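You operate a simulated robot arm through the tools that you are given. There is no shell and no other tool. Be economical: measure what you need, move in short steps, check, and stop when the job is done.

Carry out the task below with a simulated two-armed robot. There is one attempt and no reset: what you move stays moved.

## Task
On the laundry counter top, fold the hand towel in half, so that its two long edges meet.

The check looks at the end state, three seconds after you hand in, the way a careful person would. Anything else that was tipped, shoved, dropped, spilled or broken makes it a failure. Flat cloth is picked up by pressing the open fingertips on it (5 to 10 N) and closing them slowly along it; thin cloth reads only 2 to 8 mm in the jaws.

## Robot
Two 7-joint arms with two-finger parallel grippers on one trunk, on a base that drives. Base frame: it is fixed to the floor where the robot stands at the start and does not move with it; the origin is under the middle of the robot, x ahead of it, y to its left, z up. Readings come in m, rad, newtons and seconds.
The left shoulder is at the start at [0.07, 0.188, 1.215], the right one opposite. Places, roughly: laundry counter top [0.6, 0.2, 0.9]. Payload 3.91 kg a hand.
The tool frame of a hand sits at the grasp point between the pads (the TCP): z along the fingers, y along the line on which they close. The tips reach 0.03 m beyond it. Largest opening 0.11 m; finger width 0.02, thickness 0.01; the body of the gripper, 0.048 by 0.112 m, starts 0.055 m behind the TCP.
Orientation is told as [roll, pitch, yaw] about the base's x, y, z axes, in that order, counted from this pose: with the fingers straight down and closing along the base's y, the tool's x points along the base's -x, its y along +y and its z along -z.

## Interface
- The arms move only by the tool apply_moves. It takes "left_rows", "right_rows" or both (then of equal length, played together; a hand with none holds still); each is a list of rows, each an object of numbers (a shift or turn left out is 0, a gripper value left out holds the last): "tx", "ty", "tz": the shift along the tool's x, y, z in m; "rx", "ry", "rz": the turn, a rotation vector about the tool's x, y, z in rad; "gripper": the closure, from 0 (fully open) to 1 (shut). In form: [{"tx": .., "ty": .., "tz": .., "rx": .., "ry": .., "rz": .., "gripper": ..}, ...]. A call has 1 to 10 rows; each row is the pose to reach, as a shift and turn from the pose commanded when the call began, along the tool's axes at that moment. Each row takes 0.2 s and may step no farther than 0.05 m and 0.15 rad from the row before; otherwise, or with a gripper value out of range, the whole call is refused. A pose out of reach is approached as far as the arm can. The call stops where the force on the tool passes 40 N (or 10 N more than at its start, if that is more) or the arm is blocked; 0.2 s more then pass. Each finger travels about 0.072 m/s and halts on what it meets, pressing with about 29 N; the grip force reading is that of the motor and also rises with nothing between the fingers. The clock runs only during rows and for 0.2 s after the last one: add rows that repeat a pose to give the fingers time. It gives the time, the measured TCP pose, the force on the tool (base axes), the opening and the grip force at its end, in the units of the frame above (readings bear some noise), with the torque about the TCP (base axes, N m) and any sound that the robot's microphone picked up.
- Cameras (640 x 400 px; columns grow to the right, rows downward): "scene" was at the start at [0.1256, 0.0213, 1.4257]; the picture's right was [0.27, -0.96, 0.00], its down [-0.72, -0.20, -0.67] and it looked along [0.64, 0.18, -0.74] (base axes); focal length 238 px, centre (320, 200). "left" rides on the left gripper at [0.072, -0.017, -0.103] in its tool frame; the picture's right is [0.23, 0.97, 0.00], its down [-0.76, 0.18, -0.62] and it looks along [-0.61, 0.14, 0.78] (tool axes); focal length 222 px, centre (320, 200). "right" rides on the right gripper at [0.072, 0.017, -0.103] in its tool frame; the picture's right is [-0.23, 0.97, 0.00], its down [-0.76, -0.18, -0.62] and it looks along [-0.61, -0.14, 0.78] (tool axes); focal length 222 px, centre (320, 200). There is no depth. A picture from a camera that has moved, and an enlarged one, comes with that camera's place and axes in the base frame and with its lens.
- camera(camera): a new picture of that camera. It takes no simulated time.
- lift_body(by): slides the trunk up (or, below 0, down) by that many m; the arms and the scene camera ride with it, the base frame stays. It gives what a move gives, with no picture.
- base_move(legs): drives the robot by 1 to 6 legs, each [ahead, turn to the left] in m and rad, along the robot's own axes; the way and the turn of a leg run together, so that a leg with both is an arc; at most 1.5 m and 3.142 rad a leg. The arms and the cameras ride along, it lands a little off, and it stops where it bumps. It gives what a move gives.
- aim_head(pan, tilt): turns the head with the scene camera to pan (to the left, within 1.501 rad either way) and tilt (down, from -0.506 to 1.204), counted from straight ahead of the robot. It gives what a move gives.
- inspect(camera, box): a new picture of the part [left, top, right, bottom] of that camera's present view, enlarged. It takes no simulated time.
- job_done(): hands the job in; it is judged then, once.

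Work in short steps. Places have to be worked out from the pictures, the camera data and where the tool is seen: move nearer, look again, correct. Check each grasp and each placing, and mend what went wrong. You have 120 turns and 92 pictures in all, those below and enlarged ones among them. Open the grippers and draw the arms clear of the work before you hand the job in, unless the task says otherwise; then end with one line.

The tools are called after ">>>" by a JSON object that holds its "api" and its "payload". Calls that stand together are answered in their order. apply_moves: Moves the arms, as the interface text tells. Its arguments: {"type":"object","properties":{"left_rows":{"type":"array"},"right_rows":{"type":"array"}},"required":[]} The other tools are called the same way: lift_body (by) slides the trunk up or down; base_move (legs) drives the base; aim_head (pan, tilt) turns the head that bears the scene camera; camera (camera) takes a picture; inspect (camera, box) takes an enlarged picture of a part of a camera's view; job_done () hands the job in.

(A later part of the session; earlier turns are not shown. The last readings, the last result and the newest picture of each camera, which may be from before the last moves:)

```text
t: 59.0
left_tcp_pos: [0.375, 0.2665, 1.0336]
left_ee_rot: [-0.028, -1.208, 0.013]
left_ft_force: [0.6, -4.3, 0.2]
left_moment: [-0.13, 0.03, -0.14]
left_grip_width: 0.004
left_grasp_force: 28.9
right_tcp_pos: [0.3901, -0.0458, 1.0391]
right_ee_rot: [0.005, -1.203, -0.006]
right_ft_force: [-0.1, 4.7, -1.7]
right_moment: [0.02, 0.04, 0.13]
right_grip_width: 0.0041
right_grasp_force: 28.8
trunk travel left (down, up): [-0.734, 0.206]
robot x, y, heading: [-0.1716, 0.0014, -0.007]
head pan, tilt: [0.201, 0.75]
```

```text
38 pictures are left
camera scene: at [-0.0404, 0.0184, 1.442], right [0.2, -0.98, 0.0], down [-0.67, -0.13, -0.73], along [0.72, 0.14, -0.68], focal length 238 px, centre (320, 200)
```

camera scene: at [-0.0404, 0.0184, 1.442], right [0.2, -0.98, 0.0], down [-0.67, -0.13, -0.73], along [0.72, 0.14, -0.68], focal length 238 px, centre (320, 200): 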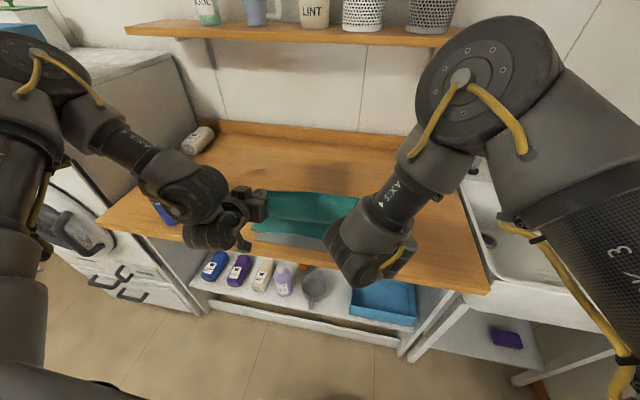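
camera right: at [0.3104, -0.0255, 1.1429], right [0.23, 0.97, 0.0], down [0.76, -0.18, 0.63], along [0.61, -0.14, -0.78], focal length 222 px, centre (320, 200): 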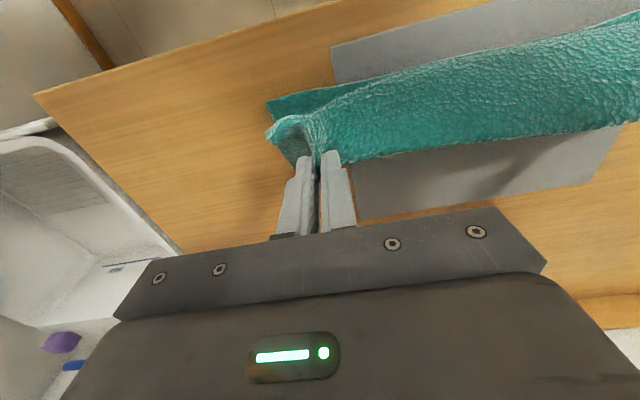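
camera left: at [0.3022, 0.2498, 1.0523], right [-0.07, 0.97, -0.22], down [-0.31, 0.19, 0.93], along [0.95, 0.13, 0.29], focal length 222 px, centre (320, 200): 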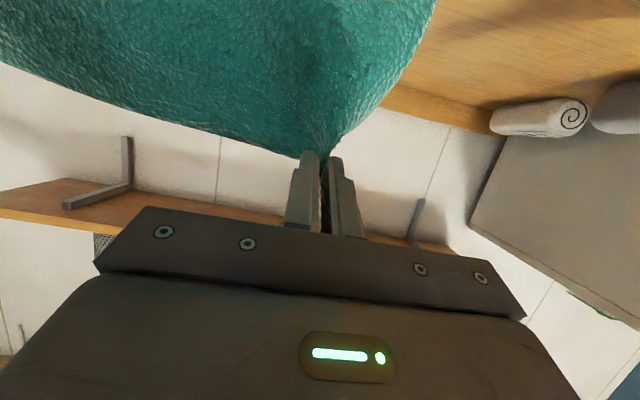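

Continuing the arc: down 5.5 cm and back 2.5 cm.

>>> {"api": "lift_body", "payload": {"by": -0.05}}

>>> {"api": "base_move", "payload": {"legs": [[-0.025, 0]]}}

>>> {"api": "inspect", "payload": {"camera": "scene", "box": [180, 140, 440, 300]}}

>>> {"api": "camera", "payload": {"camera": "left"}}

>>> {"api": "camera", "payload": {"camera": "right"}}

```text
t: 59.9
left_tcp_pos: [0.3753, 0.2647, 0.9828]
left_ee_rot: [-0.027, -1.209, 0.013]
left_ft_force: [0.3, -3.7, 0.8]
left_moment: [-0.06, 0.04, -0.11]
left_grip_width: 0.0038
left_grasp_force: 28.5
right_tcp_pos: [0.391, -0.0466, 0.9889]
right_ee_rot: [0.006, -1.2, -0.006]
right_ft_force: [-0.3, 4.8, 0.3]
right_moment: [0.06, 0.01, 0.13]
right_grip_width: 0.0041
right_grasp_force: 29.0
trunk travel left (down, up): [-0.684, 0.256]
robot x, y, heading: [-0.1728, 0.0057, -0.008]
head pan, tilt: [0.201, 0.75]
```

```text
t: 60.8
left_tcp_pos: [0.3521, 0.264, 0.9809]
left_ee_rot: [-0.029, -1.206, 0.013]
left_ft_force: [0.7, -5.0, 0.6]
left_moment: [-0.11, -0.02, -0.13]
left_grip_width: 0.004
left_grasp_force: 29.5
right_tcp_pos: [0.3673, -0.0467, 0.9868]
right_ee_rot: [0.006, -1.198, -0.006]
right_ft_force: [0.5, 4.4, -0.1]
right_moment: [0.05, 0.06, 0.12]
right_grip_width: 0.0039
right_grasp_force: 29.3
trunk travel left (down, up): [-0.684, 0.256]
robot x, y, heading: [-0.1944, 0.0027, -0.001]
head pan, tilt: [0.201, 0.75]
```

```text
2.46 times, centred on (310, 220) of scene
camera zoom: at [-0.0614, 0.019, 1.3915], right [0.2, -0.98, 0.0], down [-0.67, -0.13, -0.73], along [0.72, 0.14, -0.68], focal length 587 px, centre (345, 151)
```

zoom: 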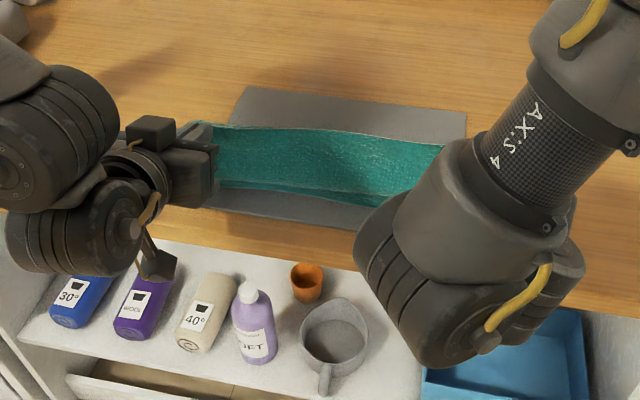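

```text
36 pictures are left
camera left: at [0.2304, 0.2498, 0.9509], right [-0.07, 0.97, -0.22], down [-0.31, 0.19, 0.93], along [0.95, 0.13, 0.29], focal length 222 px, centre (320, 200)
```

left: 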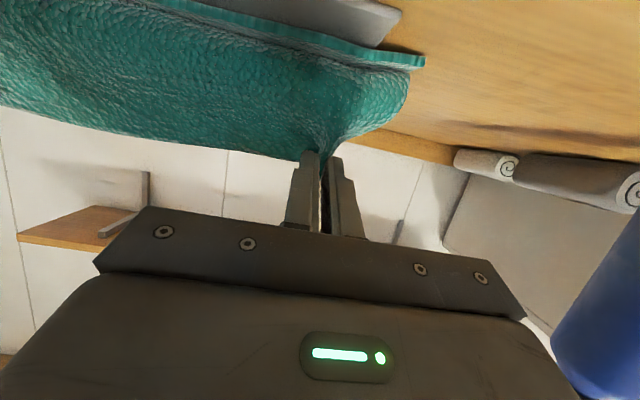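

```text
35 pictures are left
camera right: at [0.246, -0.0284, 0.9577], right [0.08, 0.97, 0.21], down [-0.3, -0.18, 0.94], along [0.95, -0.14, 0.28], focal length 222 px, centre (320, 200)
```

right: 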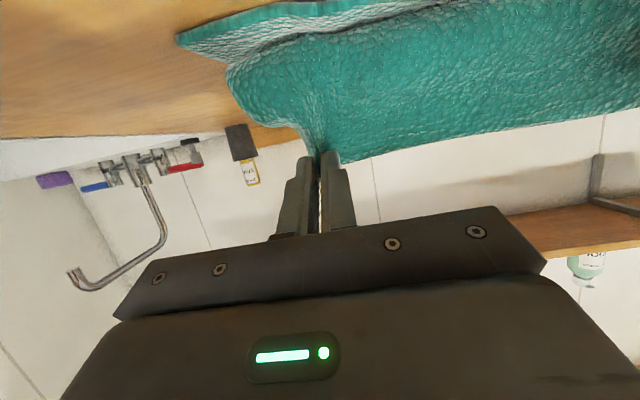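

The fold line rolled toward the robot because I over-lifted before. I'll re-lay the bottom by carrying the edge forward and low, then repeat the arc with the proper radius. First up and forward, also trying to level the right hand.

>>> {"api": "apply_moves", "payload": {"right_rows": [{"tx": 0.006, "tz": -0.01}, {"tx": 0.01, "tz": -0.011}]}}

>>> {"api": "lift_body", "payload": {"by": 0.06}}

>>> {"api": "base_move", "payload": {"legs": [[0.18, 0]]}}

>>> {"api": "lift_body", "payload": {"by": -0.08}}

>>> {"api": "camera", "payload": {"camera": "scene"}}

```text
t: 61.4
left_tcp_pos: [0.3511, 0.2655, 0.9818]
left_ee_rot: [-0.028, -1.207, 0.013]
left_ft_force: [0.0, -4.5, -0.3]
left_moment: [-0.11, 0.04, -0.12]
left_grip_width: 0.0037
left_grasp_force: 29.2
right_tcp_pos: [0.3646, -0.0459, 0.9881]
right_ee_rot: [0.006, -1.201, -0.005]
right_ft_force: [-0.8, 3.4, -0.1]
right_moment: [0.01, 0.01, 0.13]
right_grip_width: 0.0042
right_grasp_force: 28.5
right hand out of reach, approached as far as the arm can: row 1, 2
trunk travel left (down, up): [-0.684, 0.256]
robot x, y, heading: [-0.1939, 0.0016, -0.005]
head pan, tilt: [0.201, 0.75]
```

```text
t: 62.4
left_tcp_pos: [0.3516, 0.2653, 1.043]
left_ee_rot: [-0.029, -1.206, 0.012]
left_ft_force: [-0.1, -5.0, -0.1]
left_moment: [-0.09, 0.03, -0.13]
left_grip_width: 0.0041
left_grasp_force: 28.7
right_tcp_pos: [0.3656, -0.0472, 1.0478]
right_ee_rot: [0.006, -1.199, -0.005]
right_ft_force: [-0.3, 4.4, 0.4]
right_moment: [0.05, 0.04, 0.1]
right_grip_width: 0.0042
right_grasp_force: 29.1
trunk travel left (down, up): [-0.744, 0.196]
robot x, y, heading: [-0.1983, 0.004, -0.005]
head pan, tilt: [0.201, 0.75]
```

```text
t: 63.9
left_tcp_pos: [0.5317, 0.264, 1.0433]
left_ee_rot: [-0.026, -1.208, 0.012]
left_ft_force: [0.2, -3.3, -0.4]
left_moment: [-0.12, 0.0, -0.13]
left_grip_width: 0.0043
left_grasp_force: 28.8
right_tcp_pos: [0.5477, -0.0479, 1.0493]
right_ee_rot: [0.006, -1.2, -0.005]
right_ft_force: [-0.9, 4.4, -0.9]
right_moment: [0.05, 0.03, 0.14]
right_grip_width: 0.0039
right_grasp_force: 28.7
trunk travel left (down, up): [-0.744, 0.196]
robot x, y, heading: [-0.0137, 0.0005, -0.006]
head pan, tilt: [0.201, 0.75]
```

```text
t: 65.0
left_tcp_pos: [0.5335, 0.2647, 0.962]
left_ee_rot: [-0.029, -1.208, 0.012]
left_ft_force: [1.1, -3.6, 0.4]
left_moment: [-0.13, 0.04, -0.15]
left_grip_width: 0.0039
left_grasp_force: 28.9
right_tcp_pos: [0.548, -0.0459, 0.9688]
right_ee_rot: [0.006, -1.199, -0.005]
right_ft_force: [-0.1, 4.6, -1.1]
right_moment: [0.05, 0.0, 0.08]
right_grip_width: 0.0041
right_grasp_force: 29.4
trunk travel left (down, up): [-0.664, 0.276]
robot x, y, heading: [-0.0132, 0.0018, -0.004]
head pan, tilt: [0.201, 0.75]
```

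```text
34 pictures are left
camera scene: at [0.1178, 0.018, 1.372], right [0.2, -0.98, 0.0], down [-0.67, -0.13, -0.73], along [0.72, 0.14, -0.68], focal length 238 px, centre (320, 200)
```

scene: 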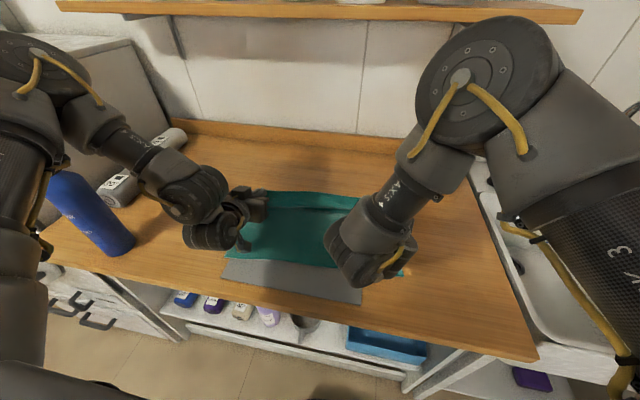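

Let me check the bottom layer's near edge in close-up.

>>> {"api": "inspect", "payload": {"camera": "scene", "box": [200, 170, 420, 310]}}

```text
2.86 times, centred on (310, 240) of scene
camera zoom: at [0.1178, 0.018, 1.372], right [0.2, -0.98, 0.0], down [-0.67, -0.13, -0.73], along [0.72, 0.14, -0.68], focal length 682 px, centre (349, 86)
```

zoom: 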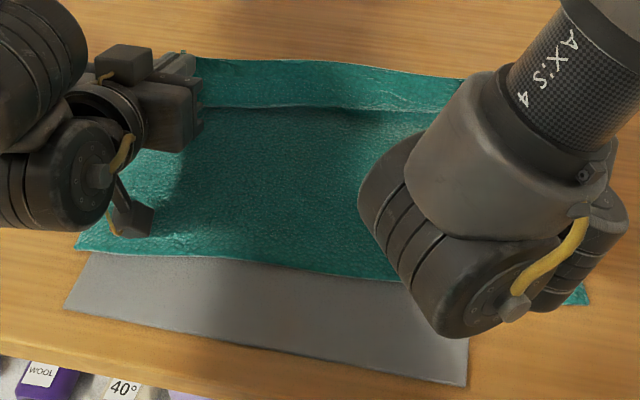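

The board hasn't moved, but the towel slid forward and turned slightly: near edge now runs from (0.382, 0.29) to (0.413, −0.106). I can still fold to that line; the hands need to shift about 1.5 cm to −y to match.

>>> {"api": "apply_moves", "payload": {"left_rows": [{"ty": -0.007}, {"ty": -0.015}, {"ty": -0.015}], "right_rows": [{"ty": -0.007}, {"ty": -0.015}, {"ty": -0.015}]}}

```text
t: 65.8
left_tcp_pos: [0.5329, 0.2495, 0.9632]
left_ee_rot: [-0.028, -1.208, 0.014]
left_ft_force: [0.7, -3.7, 0.6]
left_moment: [-0.11, 0.01, -0.1]
left_grip_width: 0.004
left_grasp_force: 28.9
right_tcp_pos: [0.5475, -0.0622, 0.9687]
right_ee_rot: [0.006, -1.2, -0.006]
right_ft_force: [-0.5, 3.7, -0.1]
right_moment: [0.01, 0.06, 0.13]
right_grip_width: 0.0043
right_grasp_force: 28.8
trunk travel left (down, up): [-0.664, 0.276]
robot x, y, heading: [-0.0131, 0.003, -0.004]
head pan, tilt: [0.201, 0.75]
```

That worked. Now I repeat the arc around the intended fold line x≈0.53 with radius 0.13, in small alternating steps.

>>> {"api": "lift_body", "payload": {"by": 0.06}}

>>> {"api": "base_move", "payload": {"legs": [[-0.04, 0]]}}

>>> {"api": "lift_body", "payload": {"by": 0.015}}

>>> {"api": "base_move", "payload": {"legs": [[-0.07, 0]]}}

>>> {"api": "lift_body", "payload": {"by": -0.025}}

>>> {"api": "inspect", "payload": {"camera": "scene", "box": [200, 150, 420, 290]}}

>>> {"api": "camera", "payload": {"camera": "left"}}

```text
t: 66.8
left_tcp_pos: [0.5334, 0.2495, 1.0217]
left_ee_rot: [-0.026, -1.206, 0.011]
left_ft_force: [0.9, -4.5, 0.3]
left_moment: [-0.1, 0.04, -0.11]
left_grip_width: 0.0038
left_grasp_force: 28.9
right_tcp_pos: [0.5486, -0.0628, 1.0294]
right_ee_rot: [0.005, -1.2, -0.005]
right_ft_force: [-0.5, 5.0, -0.3]
right_moment: [0.02, 0.01, 0.14]
right_grip_width: 0.004
right_grasp_force: 28.9
trunk travel left (down, up): [-0.724, 0.216]
robot x, y, heading: [-0.016, 0.0055, -0.003]
head pan, tilt: [0.201, 0.75]
```

```text
t: 67.7
left_tcp_pos: [0.4961, 0.2502, 1.02]
left_ee_rot: [-0.03, -1.204, 0.014]
left_ft_force: [-0.1, -4.6, -0.1]
left_moment: [-0.13, 0.03, -0.11]
left_grip_width: 0.0039
left_grasp_force: 29.4
right_tcp_pos: [0.5108, -0.0617, 1.0266]
right_ee_rot: [0.005, -1.197, -0.006]
right_ft_force: [-0.2, 3.6, -0.6]
right_moment: [0.03, 0.04, 0.15]
right_grip_width: 0.0039
right_grasp_force: 28.6
trunk travel left (down, up): [-0.724, 0.216]
robot x, y, heading: [-0.0519, 0.0016, -0.005]
head pan, tilt: [0.201, 0.75]
```

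```text
t: 68.3
left_tcp_pos: [0.4935, 0.2491, 1.0378]
left_ee_rot: [-0.029, -1.208, 0.012]
left_ft_force: [0.0, -3.0, 0.8]
left_moment: [-0.1, -0.01, -0.11]
left_grip_width: 0.0039
left_grasp_force: 28.8
right_tcp_pos: [0.5079, -0.0625, 1.0435]
right_ee_rot: [0.007, -1.202, -0.008]
right_ft_force: [-0.7, 4.1, -0.5]
right_moment: [0.05, 0.02, 0.14]
right_grip_width: 0.0041
right_grasp_force: 28.9
trunk travel left (down, up): [-0.739, 0.201]
robot x, y, heading: [-0.0532, -0.0022, -0.004]
head pan, tilt: [0.201, 0.75]
```

```text
t: 69.4
left_tcp_pos: [0.425, 0.2485, 1.0369]
left_ee_rot: [-0.029, -1.205, 0.013]
left_ft_force: [0.0, -4.4, 0.4]
left_moment: [-0.12, -0.02, -0.14]
left_grip_width: 0.0039
left_grasp_force: 29.2
right_tcp_pos: [0.4402, -0.0623, 1.0421]
right_ee_rot: [0.005, -1.2, -0.007]
right_ft_force: [-0.3, 4.7, -0.6]
right_moment: [0.0, 0.01, 0.09]
right_grip_width: 0.0039
right_grasp_force: 28.5
trunk travel left (down, up): [-0.739, 0.201]
robot x, y, heading: [-0.129, -0.0, -0.004]
head pan, tilt: [0.201, 0.75]
```

```text
t: 70.1
left_tcp_pos: [0.4221, 0.2479, 1.0137]
left_ee_rot: [-0.027, -1.207, 0.012]
left_ft_force: [-0.5, -4.2, 0.4]
left_moment: [-0.12, -0.01, -0.17]
left_grip_width: 0.0041
left_grasp_force: 29.2
right_tcp_pos: [0.4373, -0.0628, 1.0192]
right_ee_rot: [0.008, -1.201, -0.009]
right_ft_force: [-0.5, 3.4, -0.2]
right_moment: [0.04, 0.04, 0.13]
right_grip_width: 0.0041
right_grasp_force: 28.9
trunk travel left (down, up): [-0.714, 0.226]
robot x, y, heading: [-0.1246, 0.0047, -0.005]
head pan, tilt: [0.201, 0.75]
```

```text
2.86 times, centred on (310, 220) of scene
camera zoom: at [0.0058, 0.018, 1.4222], right [0.2, -0.98, 0.0], down [-0.67, -0.13, -0.73], along [0.72, 0.14, -0.68], focal length 682 px, centre (349, 143)
```

zoom: 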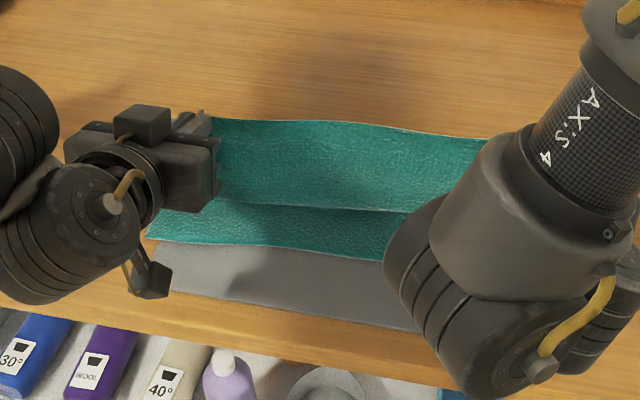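

```text
31 pictures are left
camera left: at [0.2996, 0.2331, 0.9829], right [-0.07, 0.97, -0.22], down [-0.31, 0.19, 0.93], along [0.95, 0.13, 0.29], focal length 222 px, centre (320, 200)
```

left: 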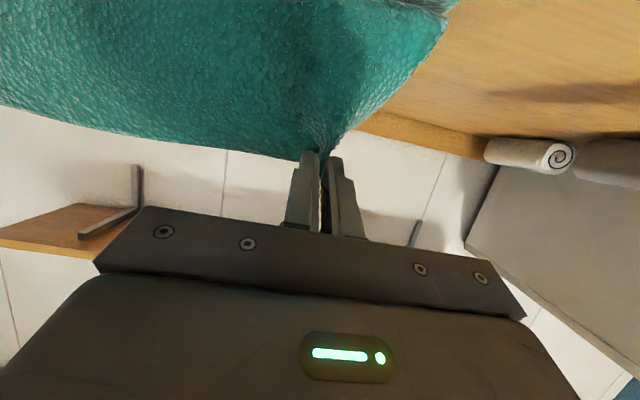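

I see the rule now: the loose flap hangs straight down, so to bring the edge onto x≈0.397 the tip must come in on a 45° line (height ≤ x − 0.397). I go forward again, and lower first.

>>> {"api": "base_move", "payload": {"legs": [[0.1, 0]]}}

>>> {"api": "lift_body", "payload": {"by": -0.035}}

>>> {"api": "inspect", "payload": {"camera": "scene", "box": [200, 150, 420, 290]}}

```text
t: 71.2
left_tcp_pos: [0.5239, 0.2481, 1.0133]
left_ee_rot: [-0.027, -1.208, 0.01]
left_ft_force: [-0.1, -4.3, 1.2]
left_moment: [-0.12, 0.03, -0.13]
left_grip_width: 0.0042
left_grasp_force: 28.8
right_tcp_pos: [0.5378, -0.0621, 1.0188]
right_ee_rot: [0.007, -1.201, -0.009]
right_ft_force: [0.6, 4.1, -0.6]
right_moment: [0.05, 0.04, 0.13]
right_grip_width: 0.0041
right_grasp_force: 28.7
trunk travel left (down, up): [-0.714, 0.226]
robot x, y, heading: [-0.0211, 0.0005, -0.006]
head pan, tilt: [0.201, 0.75]
```

```text
t: 72.0
left_tcp_pos: [0.5234, 0.2482, 0.9771]
left_ee_rot: [-0.029, -1.208, 0.012]
left_ft_force: [0.5, -3.8, -0.7]
left_moment: [-0.11, 0.03, -0.12]
left_grip_width: 0.0038
left_grasp_force: 29.1
right_tcp_pos: [0.5395, -0.0632, 0.984]
right_ee_rot: [0.006, -1.2, -0.009]
right_ft_force: [-0.4, 3.5, 0.0]
right_moment: [0.02, 0.0, 0.12]
right_grip_width: 0.0042
right_grasp_force: 29.2
trunk travel left (down, up): [-0.679, 0.261]
robot x, y, heading: [-0.0258, 0.002, -0.008]
head pan, tilt: [0.201, 0.75]
```

```text
2.86 times, centred on (310, 220) of scene
camera zoom: at [0.1082, 0.0177, 1.387], right [0.19, -0.98, 0.0], down [-0.67, -0.13, -0.73], along [0.72, 0.14, -0.68], focal length 682 px, centre (349, 143)
```

zoom: 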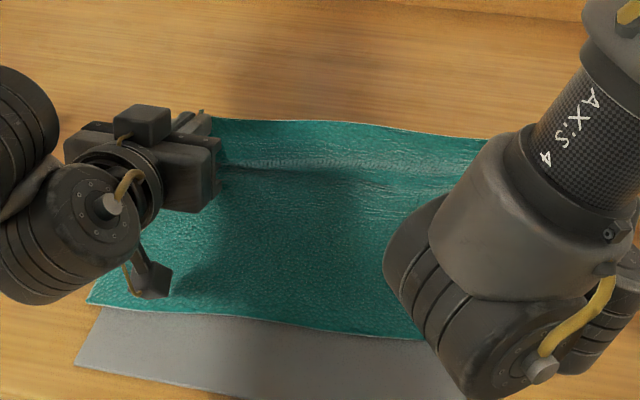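

Near edge line unchanged (left 0.389, right 0.411 under the grips). Now I come in along the low 45° line.

>>> {"api": "base_move", "payload": {"legs": [[-0.06, 0]]}}

>>> {"api": "lift_body", "payload": {"by": -0.02}}

>>> {"api": "base_move", "payload": {"legs": [[-0.035, 0]]}}

>>> {"api": "lift_body", "payload": {"by": -0.012}}

>>> {"api": "inspect", "payload": {"camera": "scene", "box": [200, 150, 420, 290]}}

>>> {"api": "camera", "payload": {"camera": "left"}}

```text
t: 73.0
left_tcp_pos: [0.4647, 0.2485, 0.9765]
left_ee_rot: [-0.027, -1.205, 0.012]
left_ft_force: [-0.2, -3.8, 0.1]
left_moment: [-0.12, -0.01, -0.12]
left_grip_width: 0.0041
left_grasp_force: 28.7
right_tcp_pos: [0.4792, -0.0632, 0.9832]
right_ee_rot: [0.006, -1.199, -0.011]
right_ft_force: [-0.4, 4.4, -0.7]
right_moment: [0.02, 0.03, 0.11]
right_grip_width: 0.0042
right_grasp_force: 28.9
trunk travel left (down, up): [-0.679, 0.261]
robot x, y, heading: [-0.0836, 0.0023, -0.006]
head pan, tilt: [0.201, 0.75]
```

```text
t: 73.7
left_tcp_pos: [0.4641, 0.2487, 0.9572]
left_ee_rot: [-0.028, -1.207, 0.012]
left_ft_force: [0.0, -3.0, 0.8]
left_moment: [-0.1, 0.0, -0.09]
left_grip_width: 0.0042
left_grasp_force: 29.5
right_tcp_pos: [0.4786, -0.0632, 0.9643]
right_ee_rot: [0.01, -1.201, -0.007]
right_ft_force: [-0.7, 4.4, 0.2]
right_moment: [0.05, 0.02, 0.13]
right_grip_width: 0.0042
right_grasp_force: 30.1
trunk travel left (down, up): [-0.659, 0.281]
robot x, y, heading: [-0.0784, 0.0033, -0.003]
head pan, tilt: [0.201, 0.75]
```

```text
t: 74.5
left_tcp_pos: [0.4311, 0.2487, 0.9581]
left_ee_rot: [-0.03, -1.208, 0.012]
left_ft_force: [0.2, -3.9, 0.6]
left_moment: [-0.1, -0.03, -0.1]
left_grip_width: 0.0038
left_grasp_force: 29.0
right_tcp_pos: [0.4468, -0.0638, 0.9618]
right_ee_rot: [0.007, -1.198, -0.01]
right_ft_force: [-0.3, 4.2, 0.7]
right_moment: [0.04, 0.03, 0.09]
right_grip_width: 0.0041
right_grasp_force: 29.5
trunk travel left (down, up): [-0.659, 0.281]
robot x, y, heading: [-0.1198, 0.0014, -0.006]
head pan, tilt: [0.201, 0.75]
```

```text
t: 75.0
left_tcp_pos: [0.4289, 0.2482, 0.9506]
left_ee_rot: [-0.031, -1.211, 0.013]
left_ft_force: [-0.8, -0.5, 4.8]
left_moment: [-0.07, 0.65, -0.24]
left_grip_width: 0.0042
left_grasp_force: 29.2
right_tcp_pos: [0.4437, -0.0608, 0.9532]
right_ee_rot: [0.011, -1.197, -0.008]
right_ft_force: [-0.2, 2.5, -0.2]
right_moment: [0.0, 0.03, 0.09]
right_grip_width: 0.0039
right_grasp_force: 28.9
trunk travel left (down, up): [-0.649, 0.291]
robot x, y, heading: [-0.1165, 0.0012, -0.007]
head pan, tilt: [0.201, 0.75]
stopped: the force on the tool passed its limit (the readings are from after the stop); the commanded pose is now the measured one
```

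```text
2.86 times, centred on (310, 220) of scene
camera zoom: at [0.0132, 0.0183, 1.3569], right [0.2, -0.98, 0.0], down [-0.67, -0.13, -0.73], along [0.72, 0.14, -0.68], focal length 682 px, centre (349, 143)
```

zoom: 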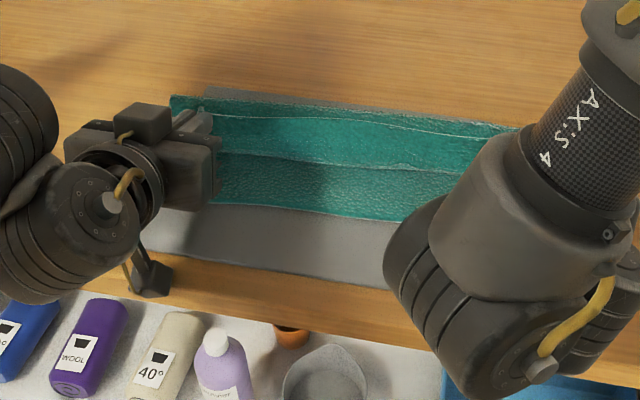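

```text
28 pictures are left
camera left: at [0.3061, 0.2324, 0.9193], right [-0.06, 0.97, -0.22], down [-0.31, 0.19, 0.93], along [0.95, 0.13, 0.29], focal length 222 px, centre (320, 200)
```

left: 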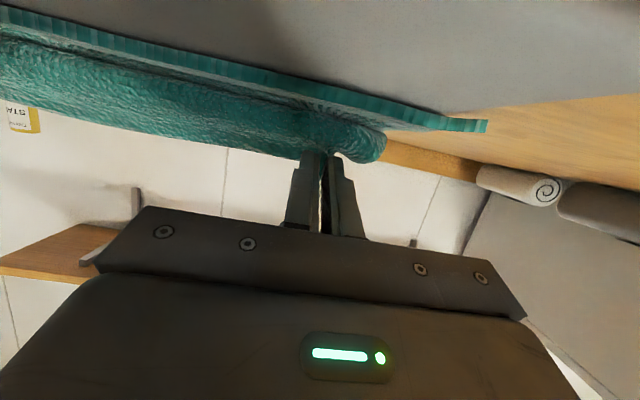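

The left wrist camera just touched the counter top near its front edge, so I raise slightly and move back past that edge before lowering further.

>>> {"api": "lift_body", "payload": {"by": 0.006}}

>>> {"api": "base_move", "payload": {"legs": [[-0.045, 0]]}}

>>> {"api": "inspect", "payload": {"camera": "scene", "box": [200, 150, 420, 290]}}

>>> {"api": "camera", "payload": {"camera": "right"}}

```text
t: 75.6
left_tcp_pos: [0.4301, 0.2475, 0.9539]
left_ee_rot: [-0.029, -1.209, 0.012]
left_ft_force: [0.2, -2.4, 0.5]
left_moment: [-0.06, 0.0, -0.08]
left_grip_width: 0.0039
left_grasp_force: 29.0
right_tcp_pos: [0.4443, -0.0621, 0.9601]
right_ee_rot: [0.01, -1.199, -0.011]
right_ft_force: [0.0, 3.0, 0.2]
right_moment: [0.0, 0.02, 0.08]
right_grip_width: 0.0041
right_grasp_force: 29.2
trunk travel left (down, up): [-0.655, 0.285]
robot x, y, heading: [-0.1199, 0.0038, -0.005]
head pan, tilt: [0.201, 0.75]
```

```text
t: 76.5
left_tcp_pos: [0.3847, 0.2476, 0.954]
left_ee_rot: [-0.032, -1.208, 0.01]
left_ft_force: [-0.2, -2.8, 0.9]
left_moment: [-0.11, -0.03, -0.11]
left_grip_width: 0.0042
left_grasp_force: 28.7
right_tcp_pos: [0.4005, -0.062, 0.9577]
right_ee_rot: [0.009, -1.198, -0.008]
right_ft_force: [-0.3, 3.0, -0.5]
right_moment: [0.01, 0.01, 0.11]
right_grip_width: 0.0039
right_grasp_force: 28.7
trunk travel left (down, up): [-0.655, 0.285]
robot x, y, heading: [-0.1613, 0.0015, -0.006]
head pan, tilt: [0.201, 0.75]
```

```text
2.86 times, centred on (310, 220) of scene
camera zoom: at [-0.0301, 0.0188, 1.3628], right [0.19, -0.98, 0.0], down [-0.67, -0.13, -0.73], along [0.72, 0.14, -0.68], focal length 682 px, centre (349, 143)
```

zoom: 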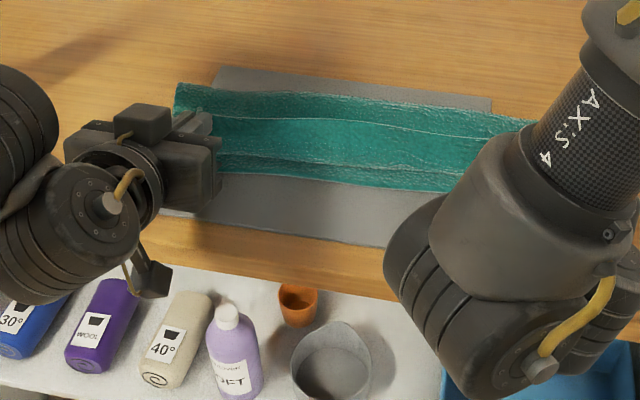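

```text
26 pictures are left
camera right: at [0.2779, -0.0441, 0.9291], right [0.08, 0.97, 0.21], down [-0.3, -0.18, 0.94], along [0.95, -0.14, 0.28], focal length 222 px, centre (320, 200)
```

right: 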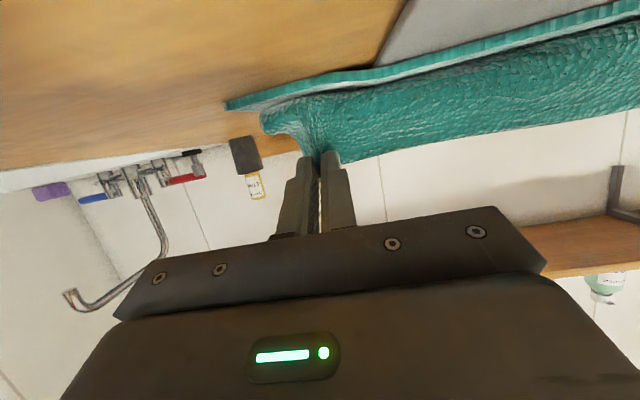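

Tips are at x 0.413/0.428, ~3.5 cm up. I go back a little, lower ~1.8 cm, then back the final bit.

>>> {"api": "base_move", "payload": {"legs": [[-0.012, 0]]}}

>>> {"api": "lift_body", "payload": {"by": -0.014}}

>>> {"api": "base_move", "payload": {"legs": [[-0.012, 0]]}}

>>> {"api": "inspect", "payload": {"camera": "scene", "box": [200, 150, 420, 290]}}

>>> {"api": "camera", "payload": {"camera": "left"}}

```text
t: 77.2
left_tcp_pos: [0.3733, 0.2474, 0.954]
left_ee_rot: [-0.03, -1.207, 0.01]
left_ft_force: [1.2, -3.1, 0.9]
left_moment: [-0.06, 0.02, -0.05]
left_grip_width: 0.0041
left_grasp_force: 29.2
right_tcp_pos: [0.3892, -0.0627, 0.9582]
right_ee_rot: [0.011, -1.197, -0.011]
right_ft_force: [0.3, 2.3, 0.1]
right_moment: [0.03, -0.01, 0.08]
right_grip_width: 0.0041
right_grasp_force: 29.5
trunk travel left (down, up): [-0.655, 0.285]
robot x, y, heading: [-0.1695, 0.0002, -0.003]
head pan, tilt: [0.201, 0.75]
```

```text
t: 77.8
left_tcp_pos: [0.3721, 0.2472, 0.9412]
left_ee_rot: [-0.032, -1.211, 0.01]
left_ft_force: [-0.2, -2.3, -0.1]
left_moment: [-0.11, 0.02, -0.12]
left_grip_width: 0.004
left_grasp_force: 28.7
right_tcp_pos: [0.3873, -0.0639, 0.9447]
right_ee_rot: [0.009, -1.199, -0.011]
right_ft_force: [-0.2, 3.3, -0.2]
right_moment: [0.04, 0.01, 0.11]
right_grip_width: 0.0042
right_grasp_force: 28.7
trunk travel left (down, up): [-0.641, 0.299]
robot x, y, heading: [-0.1744, 0.0014, -0.005]
head pan, tilt: [0.201, 0.75]
```

```text
t: 78.6
left_tcp_pos: [0.363, 0.2492, 0.9398]
left_ee_rot: [-0.032, -1.208, 0.011]
left_ft_force: [0.1, -3.3, 0.7]
left_moment: [-0.14, 0.01, -0.09]
left_grip_width: 0.0039
left_grasp_force: 29.0
right_tcp_pos: [0.3772, -0.0618, 0.9429]
right_ee_rot: [0.01, -1.197, -0.01]
right_ft_force: [-0.6, 2.3, 0.9]
right_moment: [0.03, -0.03, 0.06]
right_grip_width: 0.004
right_grasp_force: 28.8
trunk travel left (down, up): [-0.641, 0.299]
robot x, y, heading: [-0.191, 0.0043, -0.005]
head pan, tilt: [0.201, 0.75]
```

```text
2.86 times, centred on (310, 220) of scene
camera zoom: at [-0.0528, 0.0187, 1.3488], right [0.19, -0.98, 0.0], down [-0.67, -0.13, -0.73], along [0.72, 0.14, -0.68], focal length 682 px, centre (349, 143)
```

zoom: 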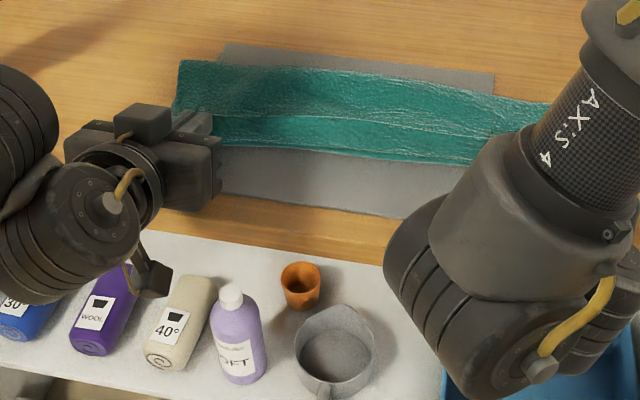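

```text
24 pictures are left
camera left: at [0.2394, 0.2327, 0.9101], right [-0.06, 0.97, -0.22], down [-0.31, 0.19, 0.93], along [0.95, 0.13, 0.29], focal length 222 px, centre (320, 200)
```

left: 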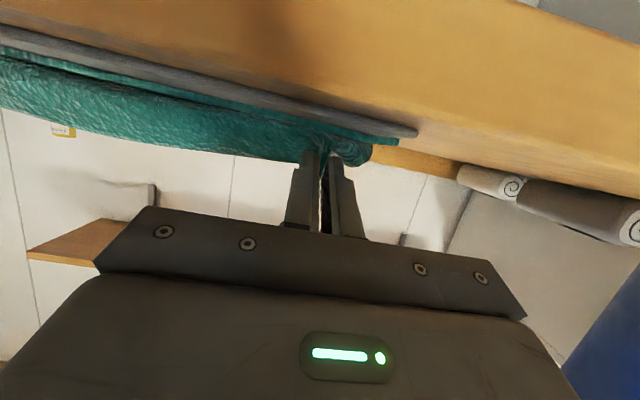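

The edge now hovers ~2.5 cm above the near edge. I lower a touch more, then open slightly and withdraw straight back so the pads drag the edge toward the robot.

>>> {"api": "lift_body", "payload": {"by": -0.005}}

>>> {"api": "apply_moves", "payload": {"left_rows": [{"gripper": 0.93, "tz": -0.004}, {"gripper": 0.88, "tz": -0.01}, {"gripper": 0.85, "tz": -0.02}, {"gripper": 0.82, "tz": -0.035}, {"gripper": 0.8, "tz": -0.05}, {"gripper": 0.8, "tz": -0.07}], "right_rows": [{"gripper": 0.93, "tz": -0.004}, {"gripper": 0.88, "tz": -0.01}, {"gripper": 0.85, "tz": -0.02}, {"gripper": 0.82, "tz": -0.035}, {"gripper": 0.8, "tz": -0.05}, {"gripper": 0.8, "tz": -0.07}]}}

>>> {"api": "base_move", "payload": {"legs": [[-0.06, 0]]}}

>>> {"api": "lift_body", "payload": {"by": 0.15}}

>>> {"api": "inspect", "payload": {"camera": "scene", "box": [200, 110, 440, 260]}}

```text
t: 79.1
left_tcp_pos: [0.3624, 0.2472, 0.9378]
left_ee_rot: [-0.032, -1.21, 0.013]
left_ft_force: [1.0, -3.0, 0.5]
left_moment: [-0.08, -0.03, -0.1]
left_grip_width: 0.0043
left_grasp_force: 29.1
right_tcp_pos: [0.3747, -0.0625, 0.9407]
right_ee_rot: [0.01, -1.199, -0.011]
right_ft_force: [0.0, 3.0, 1.4]
right_moment: [0.02, -0.01, 0.11]
right_grip_width: 0.004
right_grasp_force: 28.6
trunk travel left (down, up): [-0.636, 0.304]
robot x, y, heading: [-0.1835, 0.0008, -0.006]
head pan, tilt: [0.201, 0.75]
```

```text
t: 80.5
left_tcp_pos: [0.3213, 0.2484, 0.9501]
left_ee_rot: [-0.031, -1.21, 0.011]
left_ft_force: [0.1, 0.4, -0.1]
left_moment: [0.01, 0.0, 0.0]
left_grip_width: 0.0218
left_grasp_force: 0.0
left hand out of reach, approached as far as the arm can: row 5, 6
right_tcp_pos: [0.3499, -0.0769, 0.9805]
right_ee_rot: [0.032, -1.175, -0.053]
right_ft_force: [-0.9, 0.2, 0.5]
right_moment: [0.03, 0.01, 0.02]
right_grip_width: 0.022
right_grasp_force: 0.0
right hand out of reach, approached as far as the arm can: row 2, 3, 4, 5, 6
trunk travel left (down, up): [-0.636, 0.304]
robot x, y, heading: [-0.1876, 0.0007, -0.003]
head pan, tilt: [0.201, 0.75]
```

```text
t: 81.5
left_tcp_pos: [0.2624, 0.2489, 0.9506]
left_ee_rot: [-0.031, -1.208, 0.012]
left_ft_force: [-0.2, -0.6, 0.0]
left_moment: [-0.01, -0.02, 0.01]
left_grip_width: 0.0221
left_grasp_force: 0.1
right_tcp_pos: [0.29, -0.0758, 0.9845]
right_ee_rot: [0.048, -1.177, -0.065]
right_ft_force: [-0.1, 0.0, -0.2]
right_moment: [0.02, 0.02, 0.03]
right_grip_width: 0.0221
right_grasp_force: 0.0
trunk travel left (down, up): [-0.636, 0.304]
robot x, y, heading: [-0.2425, 0.003, -0.006]
head pan, tilt: [0.201, 0.75]
```

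```text
t: 83.2
left_tcp_pos: [0.263, 0.2489, 1.1006]
left_ee_rot: [-0.03, -1.21, 0.011]
left_ft_force: [0.1, 0.0, -0.5]
left_moment: [-0.01, 0.0, -0.01]
left_grip_width: 0.022
left_grasp_force: 0.1
right_tcp_pos: [0.2921, -0.0755, 1.1339]
right_ee_rot: [0.052, -1.176, -0.071]
right_ft_force: [-0.4, -0.3, -0.5]
right_moment: [0.05, -0.01, 0.03]
right_grip_width: 0.0219
right_grasp_force: 0.1
trunk travel left (down, up): [-0.786, 0.154]
robot x, y, heading: [-0.2446, 0.0024, -0.006]
head pan, tilt: [0.201, 0.75]
```

```text
2.67 times, centred on (320, 185) of scene
camera zoom: at [-0.1142, 0.0188, 1.494], right [0.19, -0.98, 0.0], down [-0.67, -0.13, -0.73], along [0.72, 0.14, -0.68], focal length 636 px, centre (320, 240)
```

zoom: 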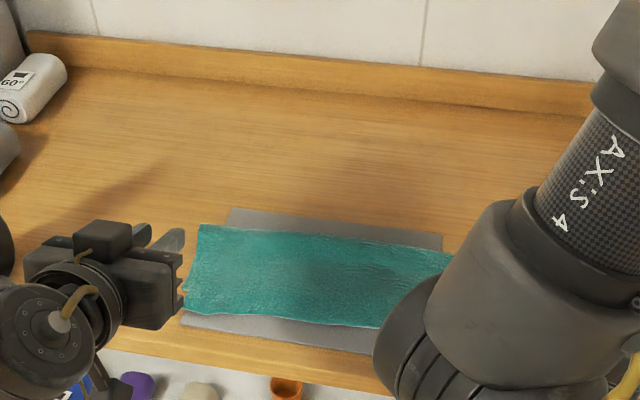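

The flap now lies flat with no lip visible. I back off to get an unobstructed view.

>>> {"api": "base_move", "payload": {"legs": [[-0.15, 0]]}}

>>> {"api": "lift_body", "payload": {"by": 0.14}}

>>> {"api": "camera", "payload": {"camera": "scene"}}

```text
t: 84.6
left_tcp_pos: [0.1128, 0.2492, 1.0991]
left_ee_rot: [-0.029, -1.207, 0.012]
left_ft_force: [0.4, 0.3, -0.6]
left_moment: [-0.04, 0.02, -0.01]
left_grip_width: 0.0222
left_grasp_force: 0.1
right_tcp_pos: [0.1412, -0.0756, 1.1333]
right_ee_rot: [0.053, -1.177, -0.071]
right_ft_force: [0.8, -0.3, -0.2]
right_moment: [0.0, 0.0, -0.01]
right_grip_width: 0.0216
right_grasp_force: 0.0
trunk travel left (down, up): [-0.786, 0.154]
robot x, y, heading: [-0.3924, 0.008, -0.008]
head pan, tilt: [0.201, 0.75]
```

```text
t: 86.3
left_tcp_pos: [0.1129, 0.251, 1.2402]
left_ee_rot: [-0.031, -1.21, 0.01]
left_ft_force: [0.6, 0.4, 0.4]
left_moment: [0.02, -0.02, 0.03]
left_grip_width: 0.022
left_grasp_force: 0.1
right_tcp_pos: [0.1412, -0.0744, 1.2735]
right_ee_rot: [0.055, -1.177, -0.073]
right_ft_force: [0.2, 0.4, 0.9]
right_moment: [0.01, 0.02, -0.02]
right_grip_width: 0.0221
right_grasp_force: 0.0
trunk travel left (down, up): [-0.926, 0.014]
robot x, y, heading: [-0.3958, 0.0016, -0.004]
head pan, tilt: [0.201, 0.75]
```

```text
22 pictures are left
camera scene: at [-0.2638, 0.0196, 1.6339], right [0.2, -0.98, 0.0], down [-0.67, -0.13, -0.73], along [0.72, 0.14, -0.68], focal length 238 px, centre (320, 200)
```

scene: 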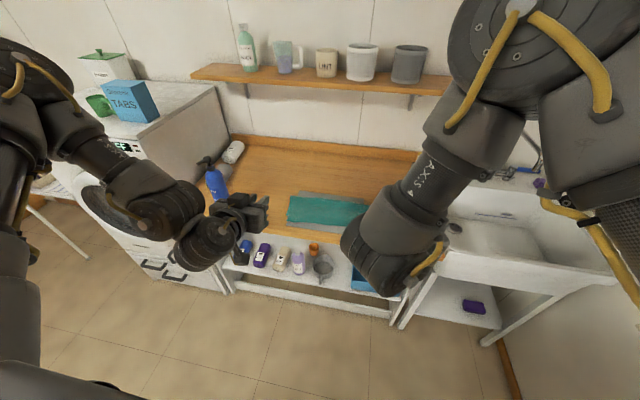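

The right arm still blocks the view; I move it outward.

>>> {"api": "apply_moves", "payload": {"right_rows": [{"ty": -0.045}, {"ty": -0.09}, {"ty": -0.135}, {"ty": -0.18}, {"ty": -0.22}, {"ty": -0.22}]}}

>>> {"api": "inspect", "payload": {"camera": "scene", "box": [260, 170, 420, 260]}}

```text
t: 87.7
left_tcp_pos: [0.1119, 0.2511, 1.2398]
left_ee_rot: [-0.033, -1.21, 0.015]
left_ft_force: [0.1, 1.0, 0.1]
left_moment: [0.0, -0.01, -0.01]
left_grip_width: 0.0221
left_grasp_force: 0.1
right_tcp_pos: [0.136, -0.2936, 1.269]
right_ee_rot: [0.047, -1.178, -0.067]
right_ft_force: [0.6, 0.1, 0.6]
right_moment: [-0.01, 0.01, 0.01]
right_grip_width: 0.022
right_grasp_force: 0.0
right hand out of reach, approached as far as the arm can: row 2, 3, 4
trunk travel left (down, up): [-0.926, 0.014]
robot x, y, heading: [-0.3922, 0.0053, -0.005]
head pan, tilt: [0.201, 0.75]
```

```text
4.00 times, centred on (340, 215) of scene
camera zoom: at [-0.2637, 0.0212, 1.6339], right [0.2, -0.98, 0.0], down [-0.67, -0.13, -0.73], along [0.72, 0.14, -0.68], focal length 954 px, centre (240, 140)
```

zoom: 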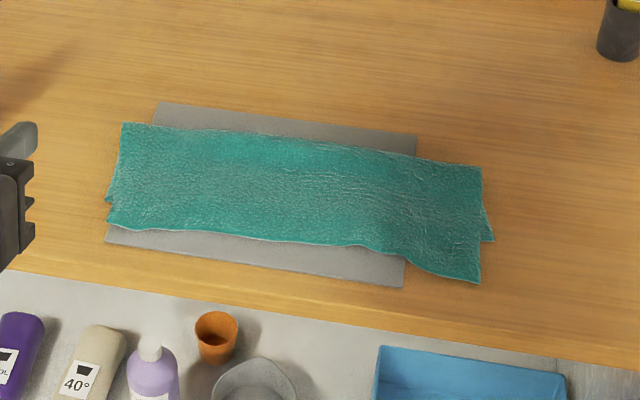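

Good fold, but the top edge overshoots the bottom edge by ~2.5 cm on the left/middle and ~5 cm at the right corner. There it lies as a single layer, so I'll re-grip it with vertical fingers and re-lay it. First I set the hands vertical while clear of the counter.

>>> {"api": "apply_moves", "payload": {"left_rows": [{"ry": 0.14}, {"ry": 0.28}, {"ry": 0.42}, {"ry": 0.56}, {"ry": 0.7}, {"ry": 0.84}, {"ry": 0.98}, {"ry": 1.1}, {"ry": 1.2}, {"ry": 1.2}], "right_rows": [{"ry": 0.13, "ty": 0.02}, {"ry": 0.26, "ty": 0.04}, {"ry": 0.39, "ty": 0.06}, {"ry": 0.52, "ty": 0.08}, {"ry": 0.65, "ty": 0.1}, {"ry": 0.78, "ty": 0.12}, {"ry": 0.91, "ty": 0.14}, {"ry": 1.04, "ty": 0.16}, {"ry": 1.17, "ty": 0.18}, {"ry": 1.17, "ty": 0.2}]}}

```text
t: 89.9
left_tcp_pos: [0.1142, 0.2606, 1.2296]
left_ee_rot: [-0.041, -1.078, 0.013]
left_ft_force: [-0.2, -0.4, 0.5]
left_moment: [0.01, -0.01, 0.02]
left_grip_width: 0.022
left_grasp_force: 0.2
left hand out of reach, approached as far as the arm can: row 1, 2, 3, 4, 5, 6, 7, 8, 9, 10
right_tcp_pos: [0.1404, -0.0955, 1.2729]
right_ee_rot: [0.02, -0.006, -0.023]
right_ft_force: [0.3, -0.6, -0.6]
right_moment: [-0.04, 0.0, -0.03]
right_grip_width: 0.022
right_grasp_force: 0.1
right hand out of reach, approached as far as the arm can: row 5
trunk travel left (down, up): [-0.926, 0.014]
robot x, y, heading: [-0.3959, 0.0039, -0.003]
head pan, tilt: [0.201, 0.75]
```

The left is stuck; I move it up and outward while rotating.

>>> {"api": "apply_moves", "payload": {"left_rows": [{"tx": -0.03, "tz": -0.01, "ty": 0.02}, {"tx": -0.06, "tz": -0.02, "ty": 0.04}, {"tx": -0.09, "tz": -0.03, "ty": 0.06}, {"tx": -0.09, "tz": -0.03, "ty": 0.06, "ry": 0.14}, {"tx": -0.09, "tz": -0.03, "ty": 0.06, "ry": 0.28}, {"tx": -0.09, "tz": -0.03, "ty": 0.06, "ry": 0.42}, {"tx": -0.09, "tz": -0.03, "ty": 0.06, "ry": 0.56}, {"tx": -0.09, "tz": -0.03, "ty": 0.06, "ry": 0.7}, {"tx": -0.09, "tz": -0.03, "ty": 0.06, "ry": 0.84}, {"tx": -0.09, "tz": -0.03, "ty": 0.06, "ry": 0.98}]}}

```text
t: 92.1
left_tcp_pos: [0.1255, 0.318, 1.3062]
left_ee_rot: [0.287, -1.025, -0.033]
left_ft_force: [-0.4, 0.3, 0.5]
left_moment: [0.01, 0.0, 0.04]
left_grip_width: 0.0218
left_grasp_force: 0.1
left hand out of reach, approached as far as the arm can: row 1, 2, 3, 4, 5, 6, 7, 8, 9, 10
right_tcp_pos: [0.1394, -0.0956, 1.2747]
right_ee_rot: [0.021, -0.008, -0.022]
right_ft_force: [-0.5, -0.5, -0.1]
right_moment: [0.04, -0.03, -0.05]
right_grip_width: 0.0221
right_grasp_force: 0.0
trunk travel left (down, up): [-0.926, 0.014]
robot x, y, heading: [-0.3958, 0.003, -0.005]
head pan, tilt: [0.201, 0.75]
```

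I undo the roll and bring the left lower and forward, to the region where this rotation worked earlier.

>>> {"api": "apply_moves", "payload": {"left_rows": [{"tx": 0.01, "tz": 0.014, "ty": -0.012, "rx": 0.07}, {"tx": 0.02, "tz": 0.028, "ty": -0.025, "rx": 0.14}, {"tx": 0.033, "tz": 0.045, "ty": -0.037, "rx": 0.21}, {"tx": 0.044, "tz": 0.062, "ty": -0.05, "rx": 0.287}, {"tx": 0.044, "tz": 0.062, "ty": -0.05, "rx": 0.287, "ry": -0.12}, {"tx": 0.044, "tz": 0.075, "ty": -0.05, "rx": 0.287, "ry": -0.12}]}}

>>> {"api": "apply_moves", "payload": {"left_rows": [{"ry": 0.14}, {"ry": 0.28}, {"ry": 0.42}, {"ry": 0.56}, {"ry": 0.7}, {"ry": 0.84}, {"ry": 0.98}, {"ry": 1.1}]}}

```text
t: 93.5
left_tcp_pos: [0.1784, 0.2928, 1.2225]
left_ee_rot: [0.032, -1.145, -0.07]
left_ft_force: [-0.2, 1.3, -0.7]
left_moment: [0.02, -0.04, -0.02]
left_grip_width: 0.022
left_grasp_force: 0.1
left hand out of reach, approached as far as the arm can: row 1, 2, 3, 4, 5
right_tcp_pos: [0.1404, -0.0943, 1.2737]
right_ee_rot: [0.019, -0.01, -0.023]
right_ft_force: [0.8, 0.1, 0.0]
right_moment: [-0.02, 0.0, 0.0]
right_grip_width: 0.0219
right_grasp_force: 0.1
trunk travel left (down, up): [-0.926, 0.014]
robot x, y, heading: [-0.3947, 0.0024, -0.003]
head pan, tilt: [0.201, 0.75]
```

```text
t: 95.3
left_tcp_pos: [0.1732, 0.2923, 1.2239]
left_ee_rot: [0.011, -0.045, -0.039]
left_ft_force: [0.1, 0.3, -0.9]
left_moment: [-0.02, 0.02, 0.01]
left_grip_width: 0.0221
left_grasp_force: 0.1
left hand out of reach, approached as far as the arm can: row 1, 8
right_tcp_pos: [0.1409, -0.0946, 1.2736]
right_ee_rot: [0.02, -0.007, -0.023]
right_ft_force: [0.6, -0.7, -0.4]
right_moment: [0.01, 0.01, -0.03]
right_grip_width: 0.0218
right_grasp_force: 0.0
trunk travel left (down, up): [-0.926, 0.014]
robot x, y, heading: [-0.3944, 0.0028, -0.005]
head pan, tilt: [0.201, 0.75]
```

Both vertical. I drive forward, draw the hands back to x≈0.366, and lower the trunk.

>>> {"api": "base_move", "payload": {"legs": [[0.285, 0]]}}

>>> {"api": "apply_moves", "payload": {"left_rows": [{"tx": 0.023, "ty": -0.01, "gripper": 0.65, "ry": 0.04, "rz": 0.0}, {"tx": 0.046, "ty": -0.02, "ry": 0.04}, {"tx": 0.07, "ty": -0.03, "ry": 0.04}, {"tx": 0.092, "ty": -0.04, "ry": 0.04}, {"tx": 0.092, "ty": -0.04, "ry": 0.04}], "right_rows": [{"tx": 0.015, "ty": 0.008, "tz": 0.012, "gripper": 0.65}, {"tx": 0.03, "ty": 0.016, "tz": 0.025}, {"tx": 0.045, "ty": 0.025, "tz": 0.037}, {"tx": 0.06, "ty": 0.033, "tz": 0.05}, {"tx": 0.06, "ty": 0.033, "tz": 0.05}]}}

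>>> {"api": "lift_body", "payload": {"by": -0.22}}

>>> {"api": "camera", "payload": {"camera": "scene"}}

```text
t: 97.3
left_tcp_pos: [0.4565, 0.2918, 1.2248]
left_ee_rot: [0.012, -0.05, -0.042]
left_ft_force: [-1.5, -0.2, 0.1]
left_moment: [0.02, -0.02, -0.03]
left_grip_width: 0.0218
left_grasp_force: 0.1
right_tcp_pos: [0.4233, -0.0973, 1.275]
right_ee_rot: [0.021, -0.01, -0.025]
right_ft_force: [0.0, 0.0, -0.1]
right_moment: [0.02, 0.01, 0.01]
right_grip_width: 0.022
right_grasp_force: 0.0
trunk travel left (down, up): [-0.926, 0.014]
robot x, y, heading: [-0.1078, 0.001, -0.006]
head pan, tilt: [0.201, 0.75]
```

```text
t: 98.5
left_tcp_pos: [0.3652, 0.2547, 1.2212]
left_ee_rot: [0.012, -0.007, -0.04]
left_ft_force: [-0.3, 0.0, 0.1]
left_moment: [0.01, 0.0, 0.03]
left_grip_width: 0.0386
left_grasp_force: 0.0
right_tcp_pos: [0.3662, -0.0617, 1.2243]
right_ee_rot: [0.022, -0.009, -0.023]
right_ft_force: [0.2, -0.1, 0.6]
right_moment: [-0.01, 0.03, 0.01]
right_grip_width: 0.0386
right_grasp_force: 0.0
trunk travel left (down, up): [-0.926, 0.014]
robot x, y, heading: [-0.1106, -0.0004, -0.005]
head pan, tilt: [0.201, 0.75]
```

```text
t: 100.8
left_tcp_pos: [0.3647, 0.2546, 1.0005]
left_ee_rot: [0.011, -0.007, -0.04]
left_ft_force: [-0.7, -0.2, 0.9]
left_moment: [0.0, -0.01, -0.02]
left_grip_width: 0.0384
left_grasp_force: 0.1
right_tcp_pos: [0.3666, -0.0614, 1.0048]
right_ee_rot: [0.02, -0.009, -0.024]
right_ft_force: [-0.4, 0.3, -0.1]
right_moment: [0.0, 0.02, 0.0]
right_grip_width: 0.0387
right_grasp_force: 0.1
trunk travel left (down, up): [-0.706, 0.234]
robot x, y, heading: [-0.1095, -0.0, -0.004]
head pan, tilt: [0.201, 0.75]
```

```text
20 pictures are left
camera scene: at [0.0205, 0.018, 1.4141], right [0.19, -0.98, 0.0], down [-0.67, -0.13, -0.73], along [0.72, 0.14, -0.68], focal length 238 px, centre (320, 200)
```

scene: 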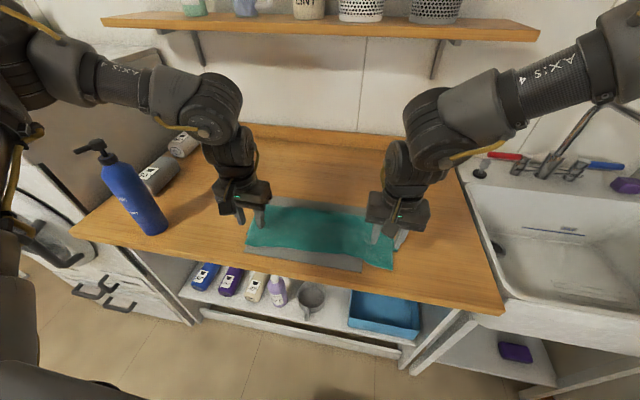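

Positions look right; a close-up to confirm where the fingers sit relative to the edge.

>>> {"api": "inspect", "payload": {"camera": "scene", "box": [220, 180, 420, 290]}}

>>> {"api": "camera", "payload": {"camera": "right"}}

>>> {"api": "camera", "payload": {"camera": "left"}}

```text
3.20 times, centred on (320, 235) of scene
camera zoom: at [0.0205, 0.018, 1.4141], right [0.19, -0.98, 0.0], down [-0.67, -0.13, -0.73], along [0.72, 0.14, -0.68], focal length 763 px, centre (320, 88)
```

zoom: 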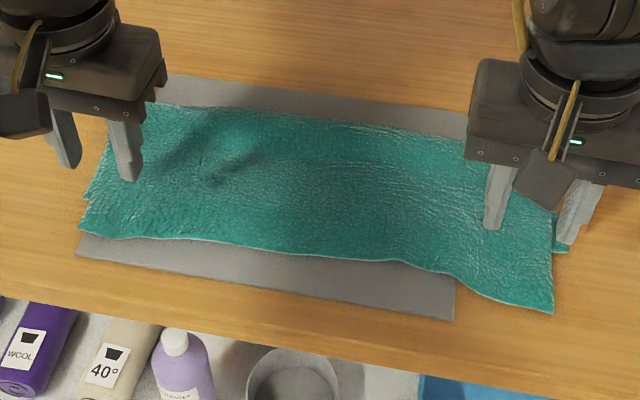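

```text
18 pictures are left
camera right: at [0.2935, -0.0448, 1.1088], right [0.25, 0.97, 0.02], down [0.75, -0.21, 0.63], along [0.61, -0.14, -0.78], focal length 222 px, centre (320, 200)
```

right: 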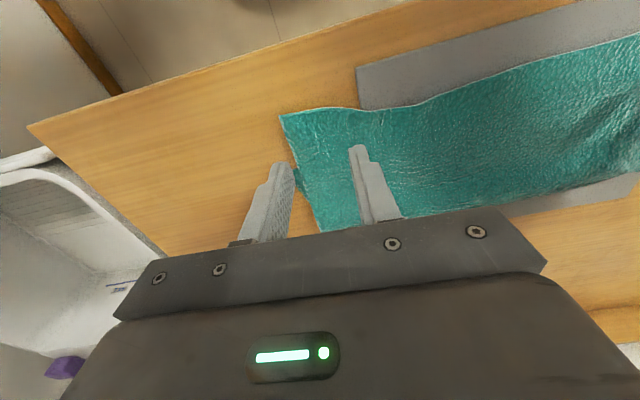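

```text
17 pictures are left
camera left: at [0.291, 0.2389, 1.1033], right [-0.19, 0.98, 0.01], down [0.76, 0.14, 0.63], along [0.62, 0.13, -0.78], focal length 222 px, centre (320, 200)
```

left: 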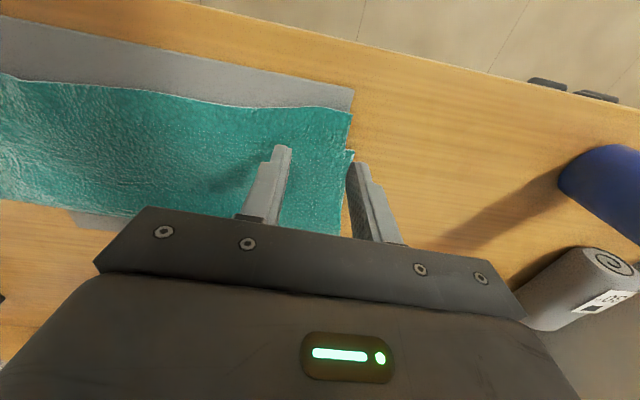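

Top edge under the grips: left x≈0.35, right ≈0.353; bottom edge 0.385/0.404. I shift both hands slightly back and lower to near contact.

>>> {"api": "apply_moves", "payload": {"left_rows": [{"tx": 0.008, "ty": -0.008, "tz": 0.015}, {"tx": 0.008, "ty": -0.008, "tz": 0.03}, {"tx": 0.008, "ty": -0.008, "tz": 0.045}, {"tx": 0.008, "ty": -0.008, "tz": 0.051}, {"tx": 0.008, "ty": -0.008, "tz": 0.051}], "right_rows": [{"tx": 0.006, "ty": 0.004, "tz": 0.015}, {"tx": 0.006, "ty": 0.004, "tz": 0.03}, {"tx": 0.006, "ty": 0.004, "tz": 0.045}, {"tx": 0.006, "ty": 0.004, "tz": 0.06}, {"tx": 0.006, "ty": 0.004, "tz": 0.062}]}}

```text
t: 102.0
left_tcp_pos: [0.3559, 0.2492, 0.9493]
left_ee_rot: [0.01, -0.005, -0.04]
left_ft_force: [-0.3, -0.2, 0.3]
left_moment: [0.01, 0.0, 0.01]
left_grip_width: 0.0386
left_grasp_force: 0.0
right_tcp_pos: [0.3603, -0.0572, 0.9418]
right_ee_rot: [0.021, -0.008, -0.025]
right_ft_force: [0.3, -0.6, -0.2]
right_moment: [0.05, 0.03, 0.0]
right_grip_width: 0.0386
right_grasp_force: 0.1
trunk travel left (down, up): [-0.706, 0.234]
robot x, y, heading: [-0.1063, 0.0019, -0.002]
head pan, tilt: [0.201, 0.75]
```

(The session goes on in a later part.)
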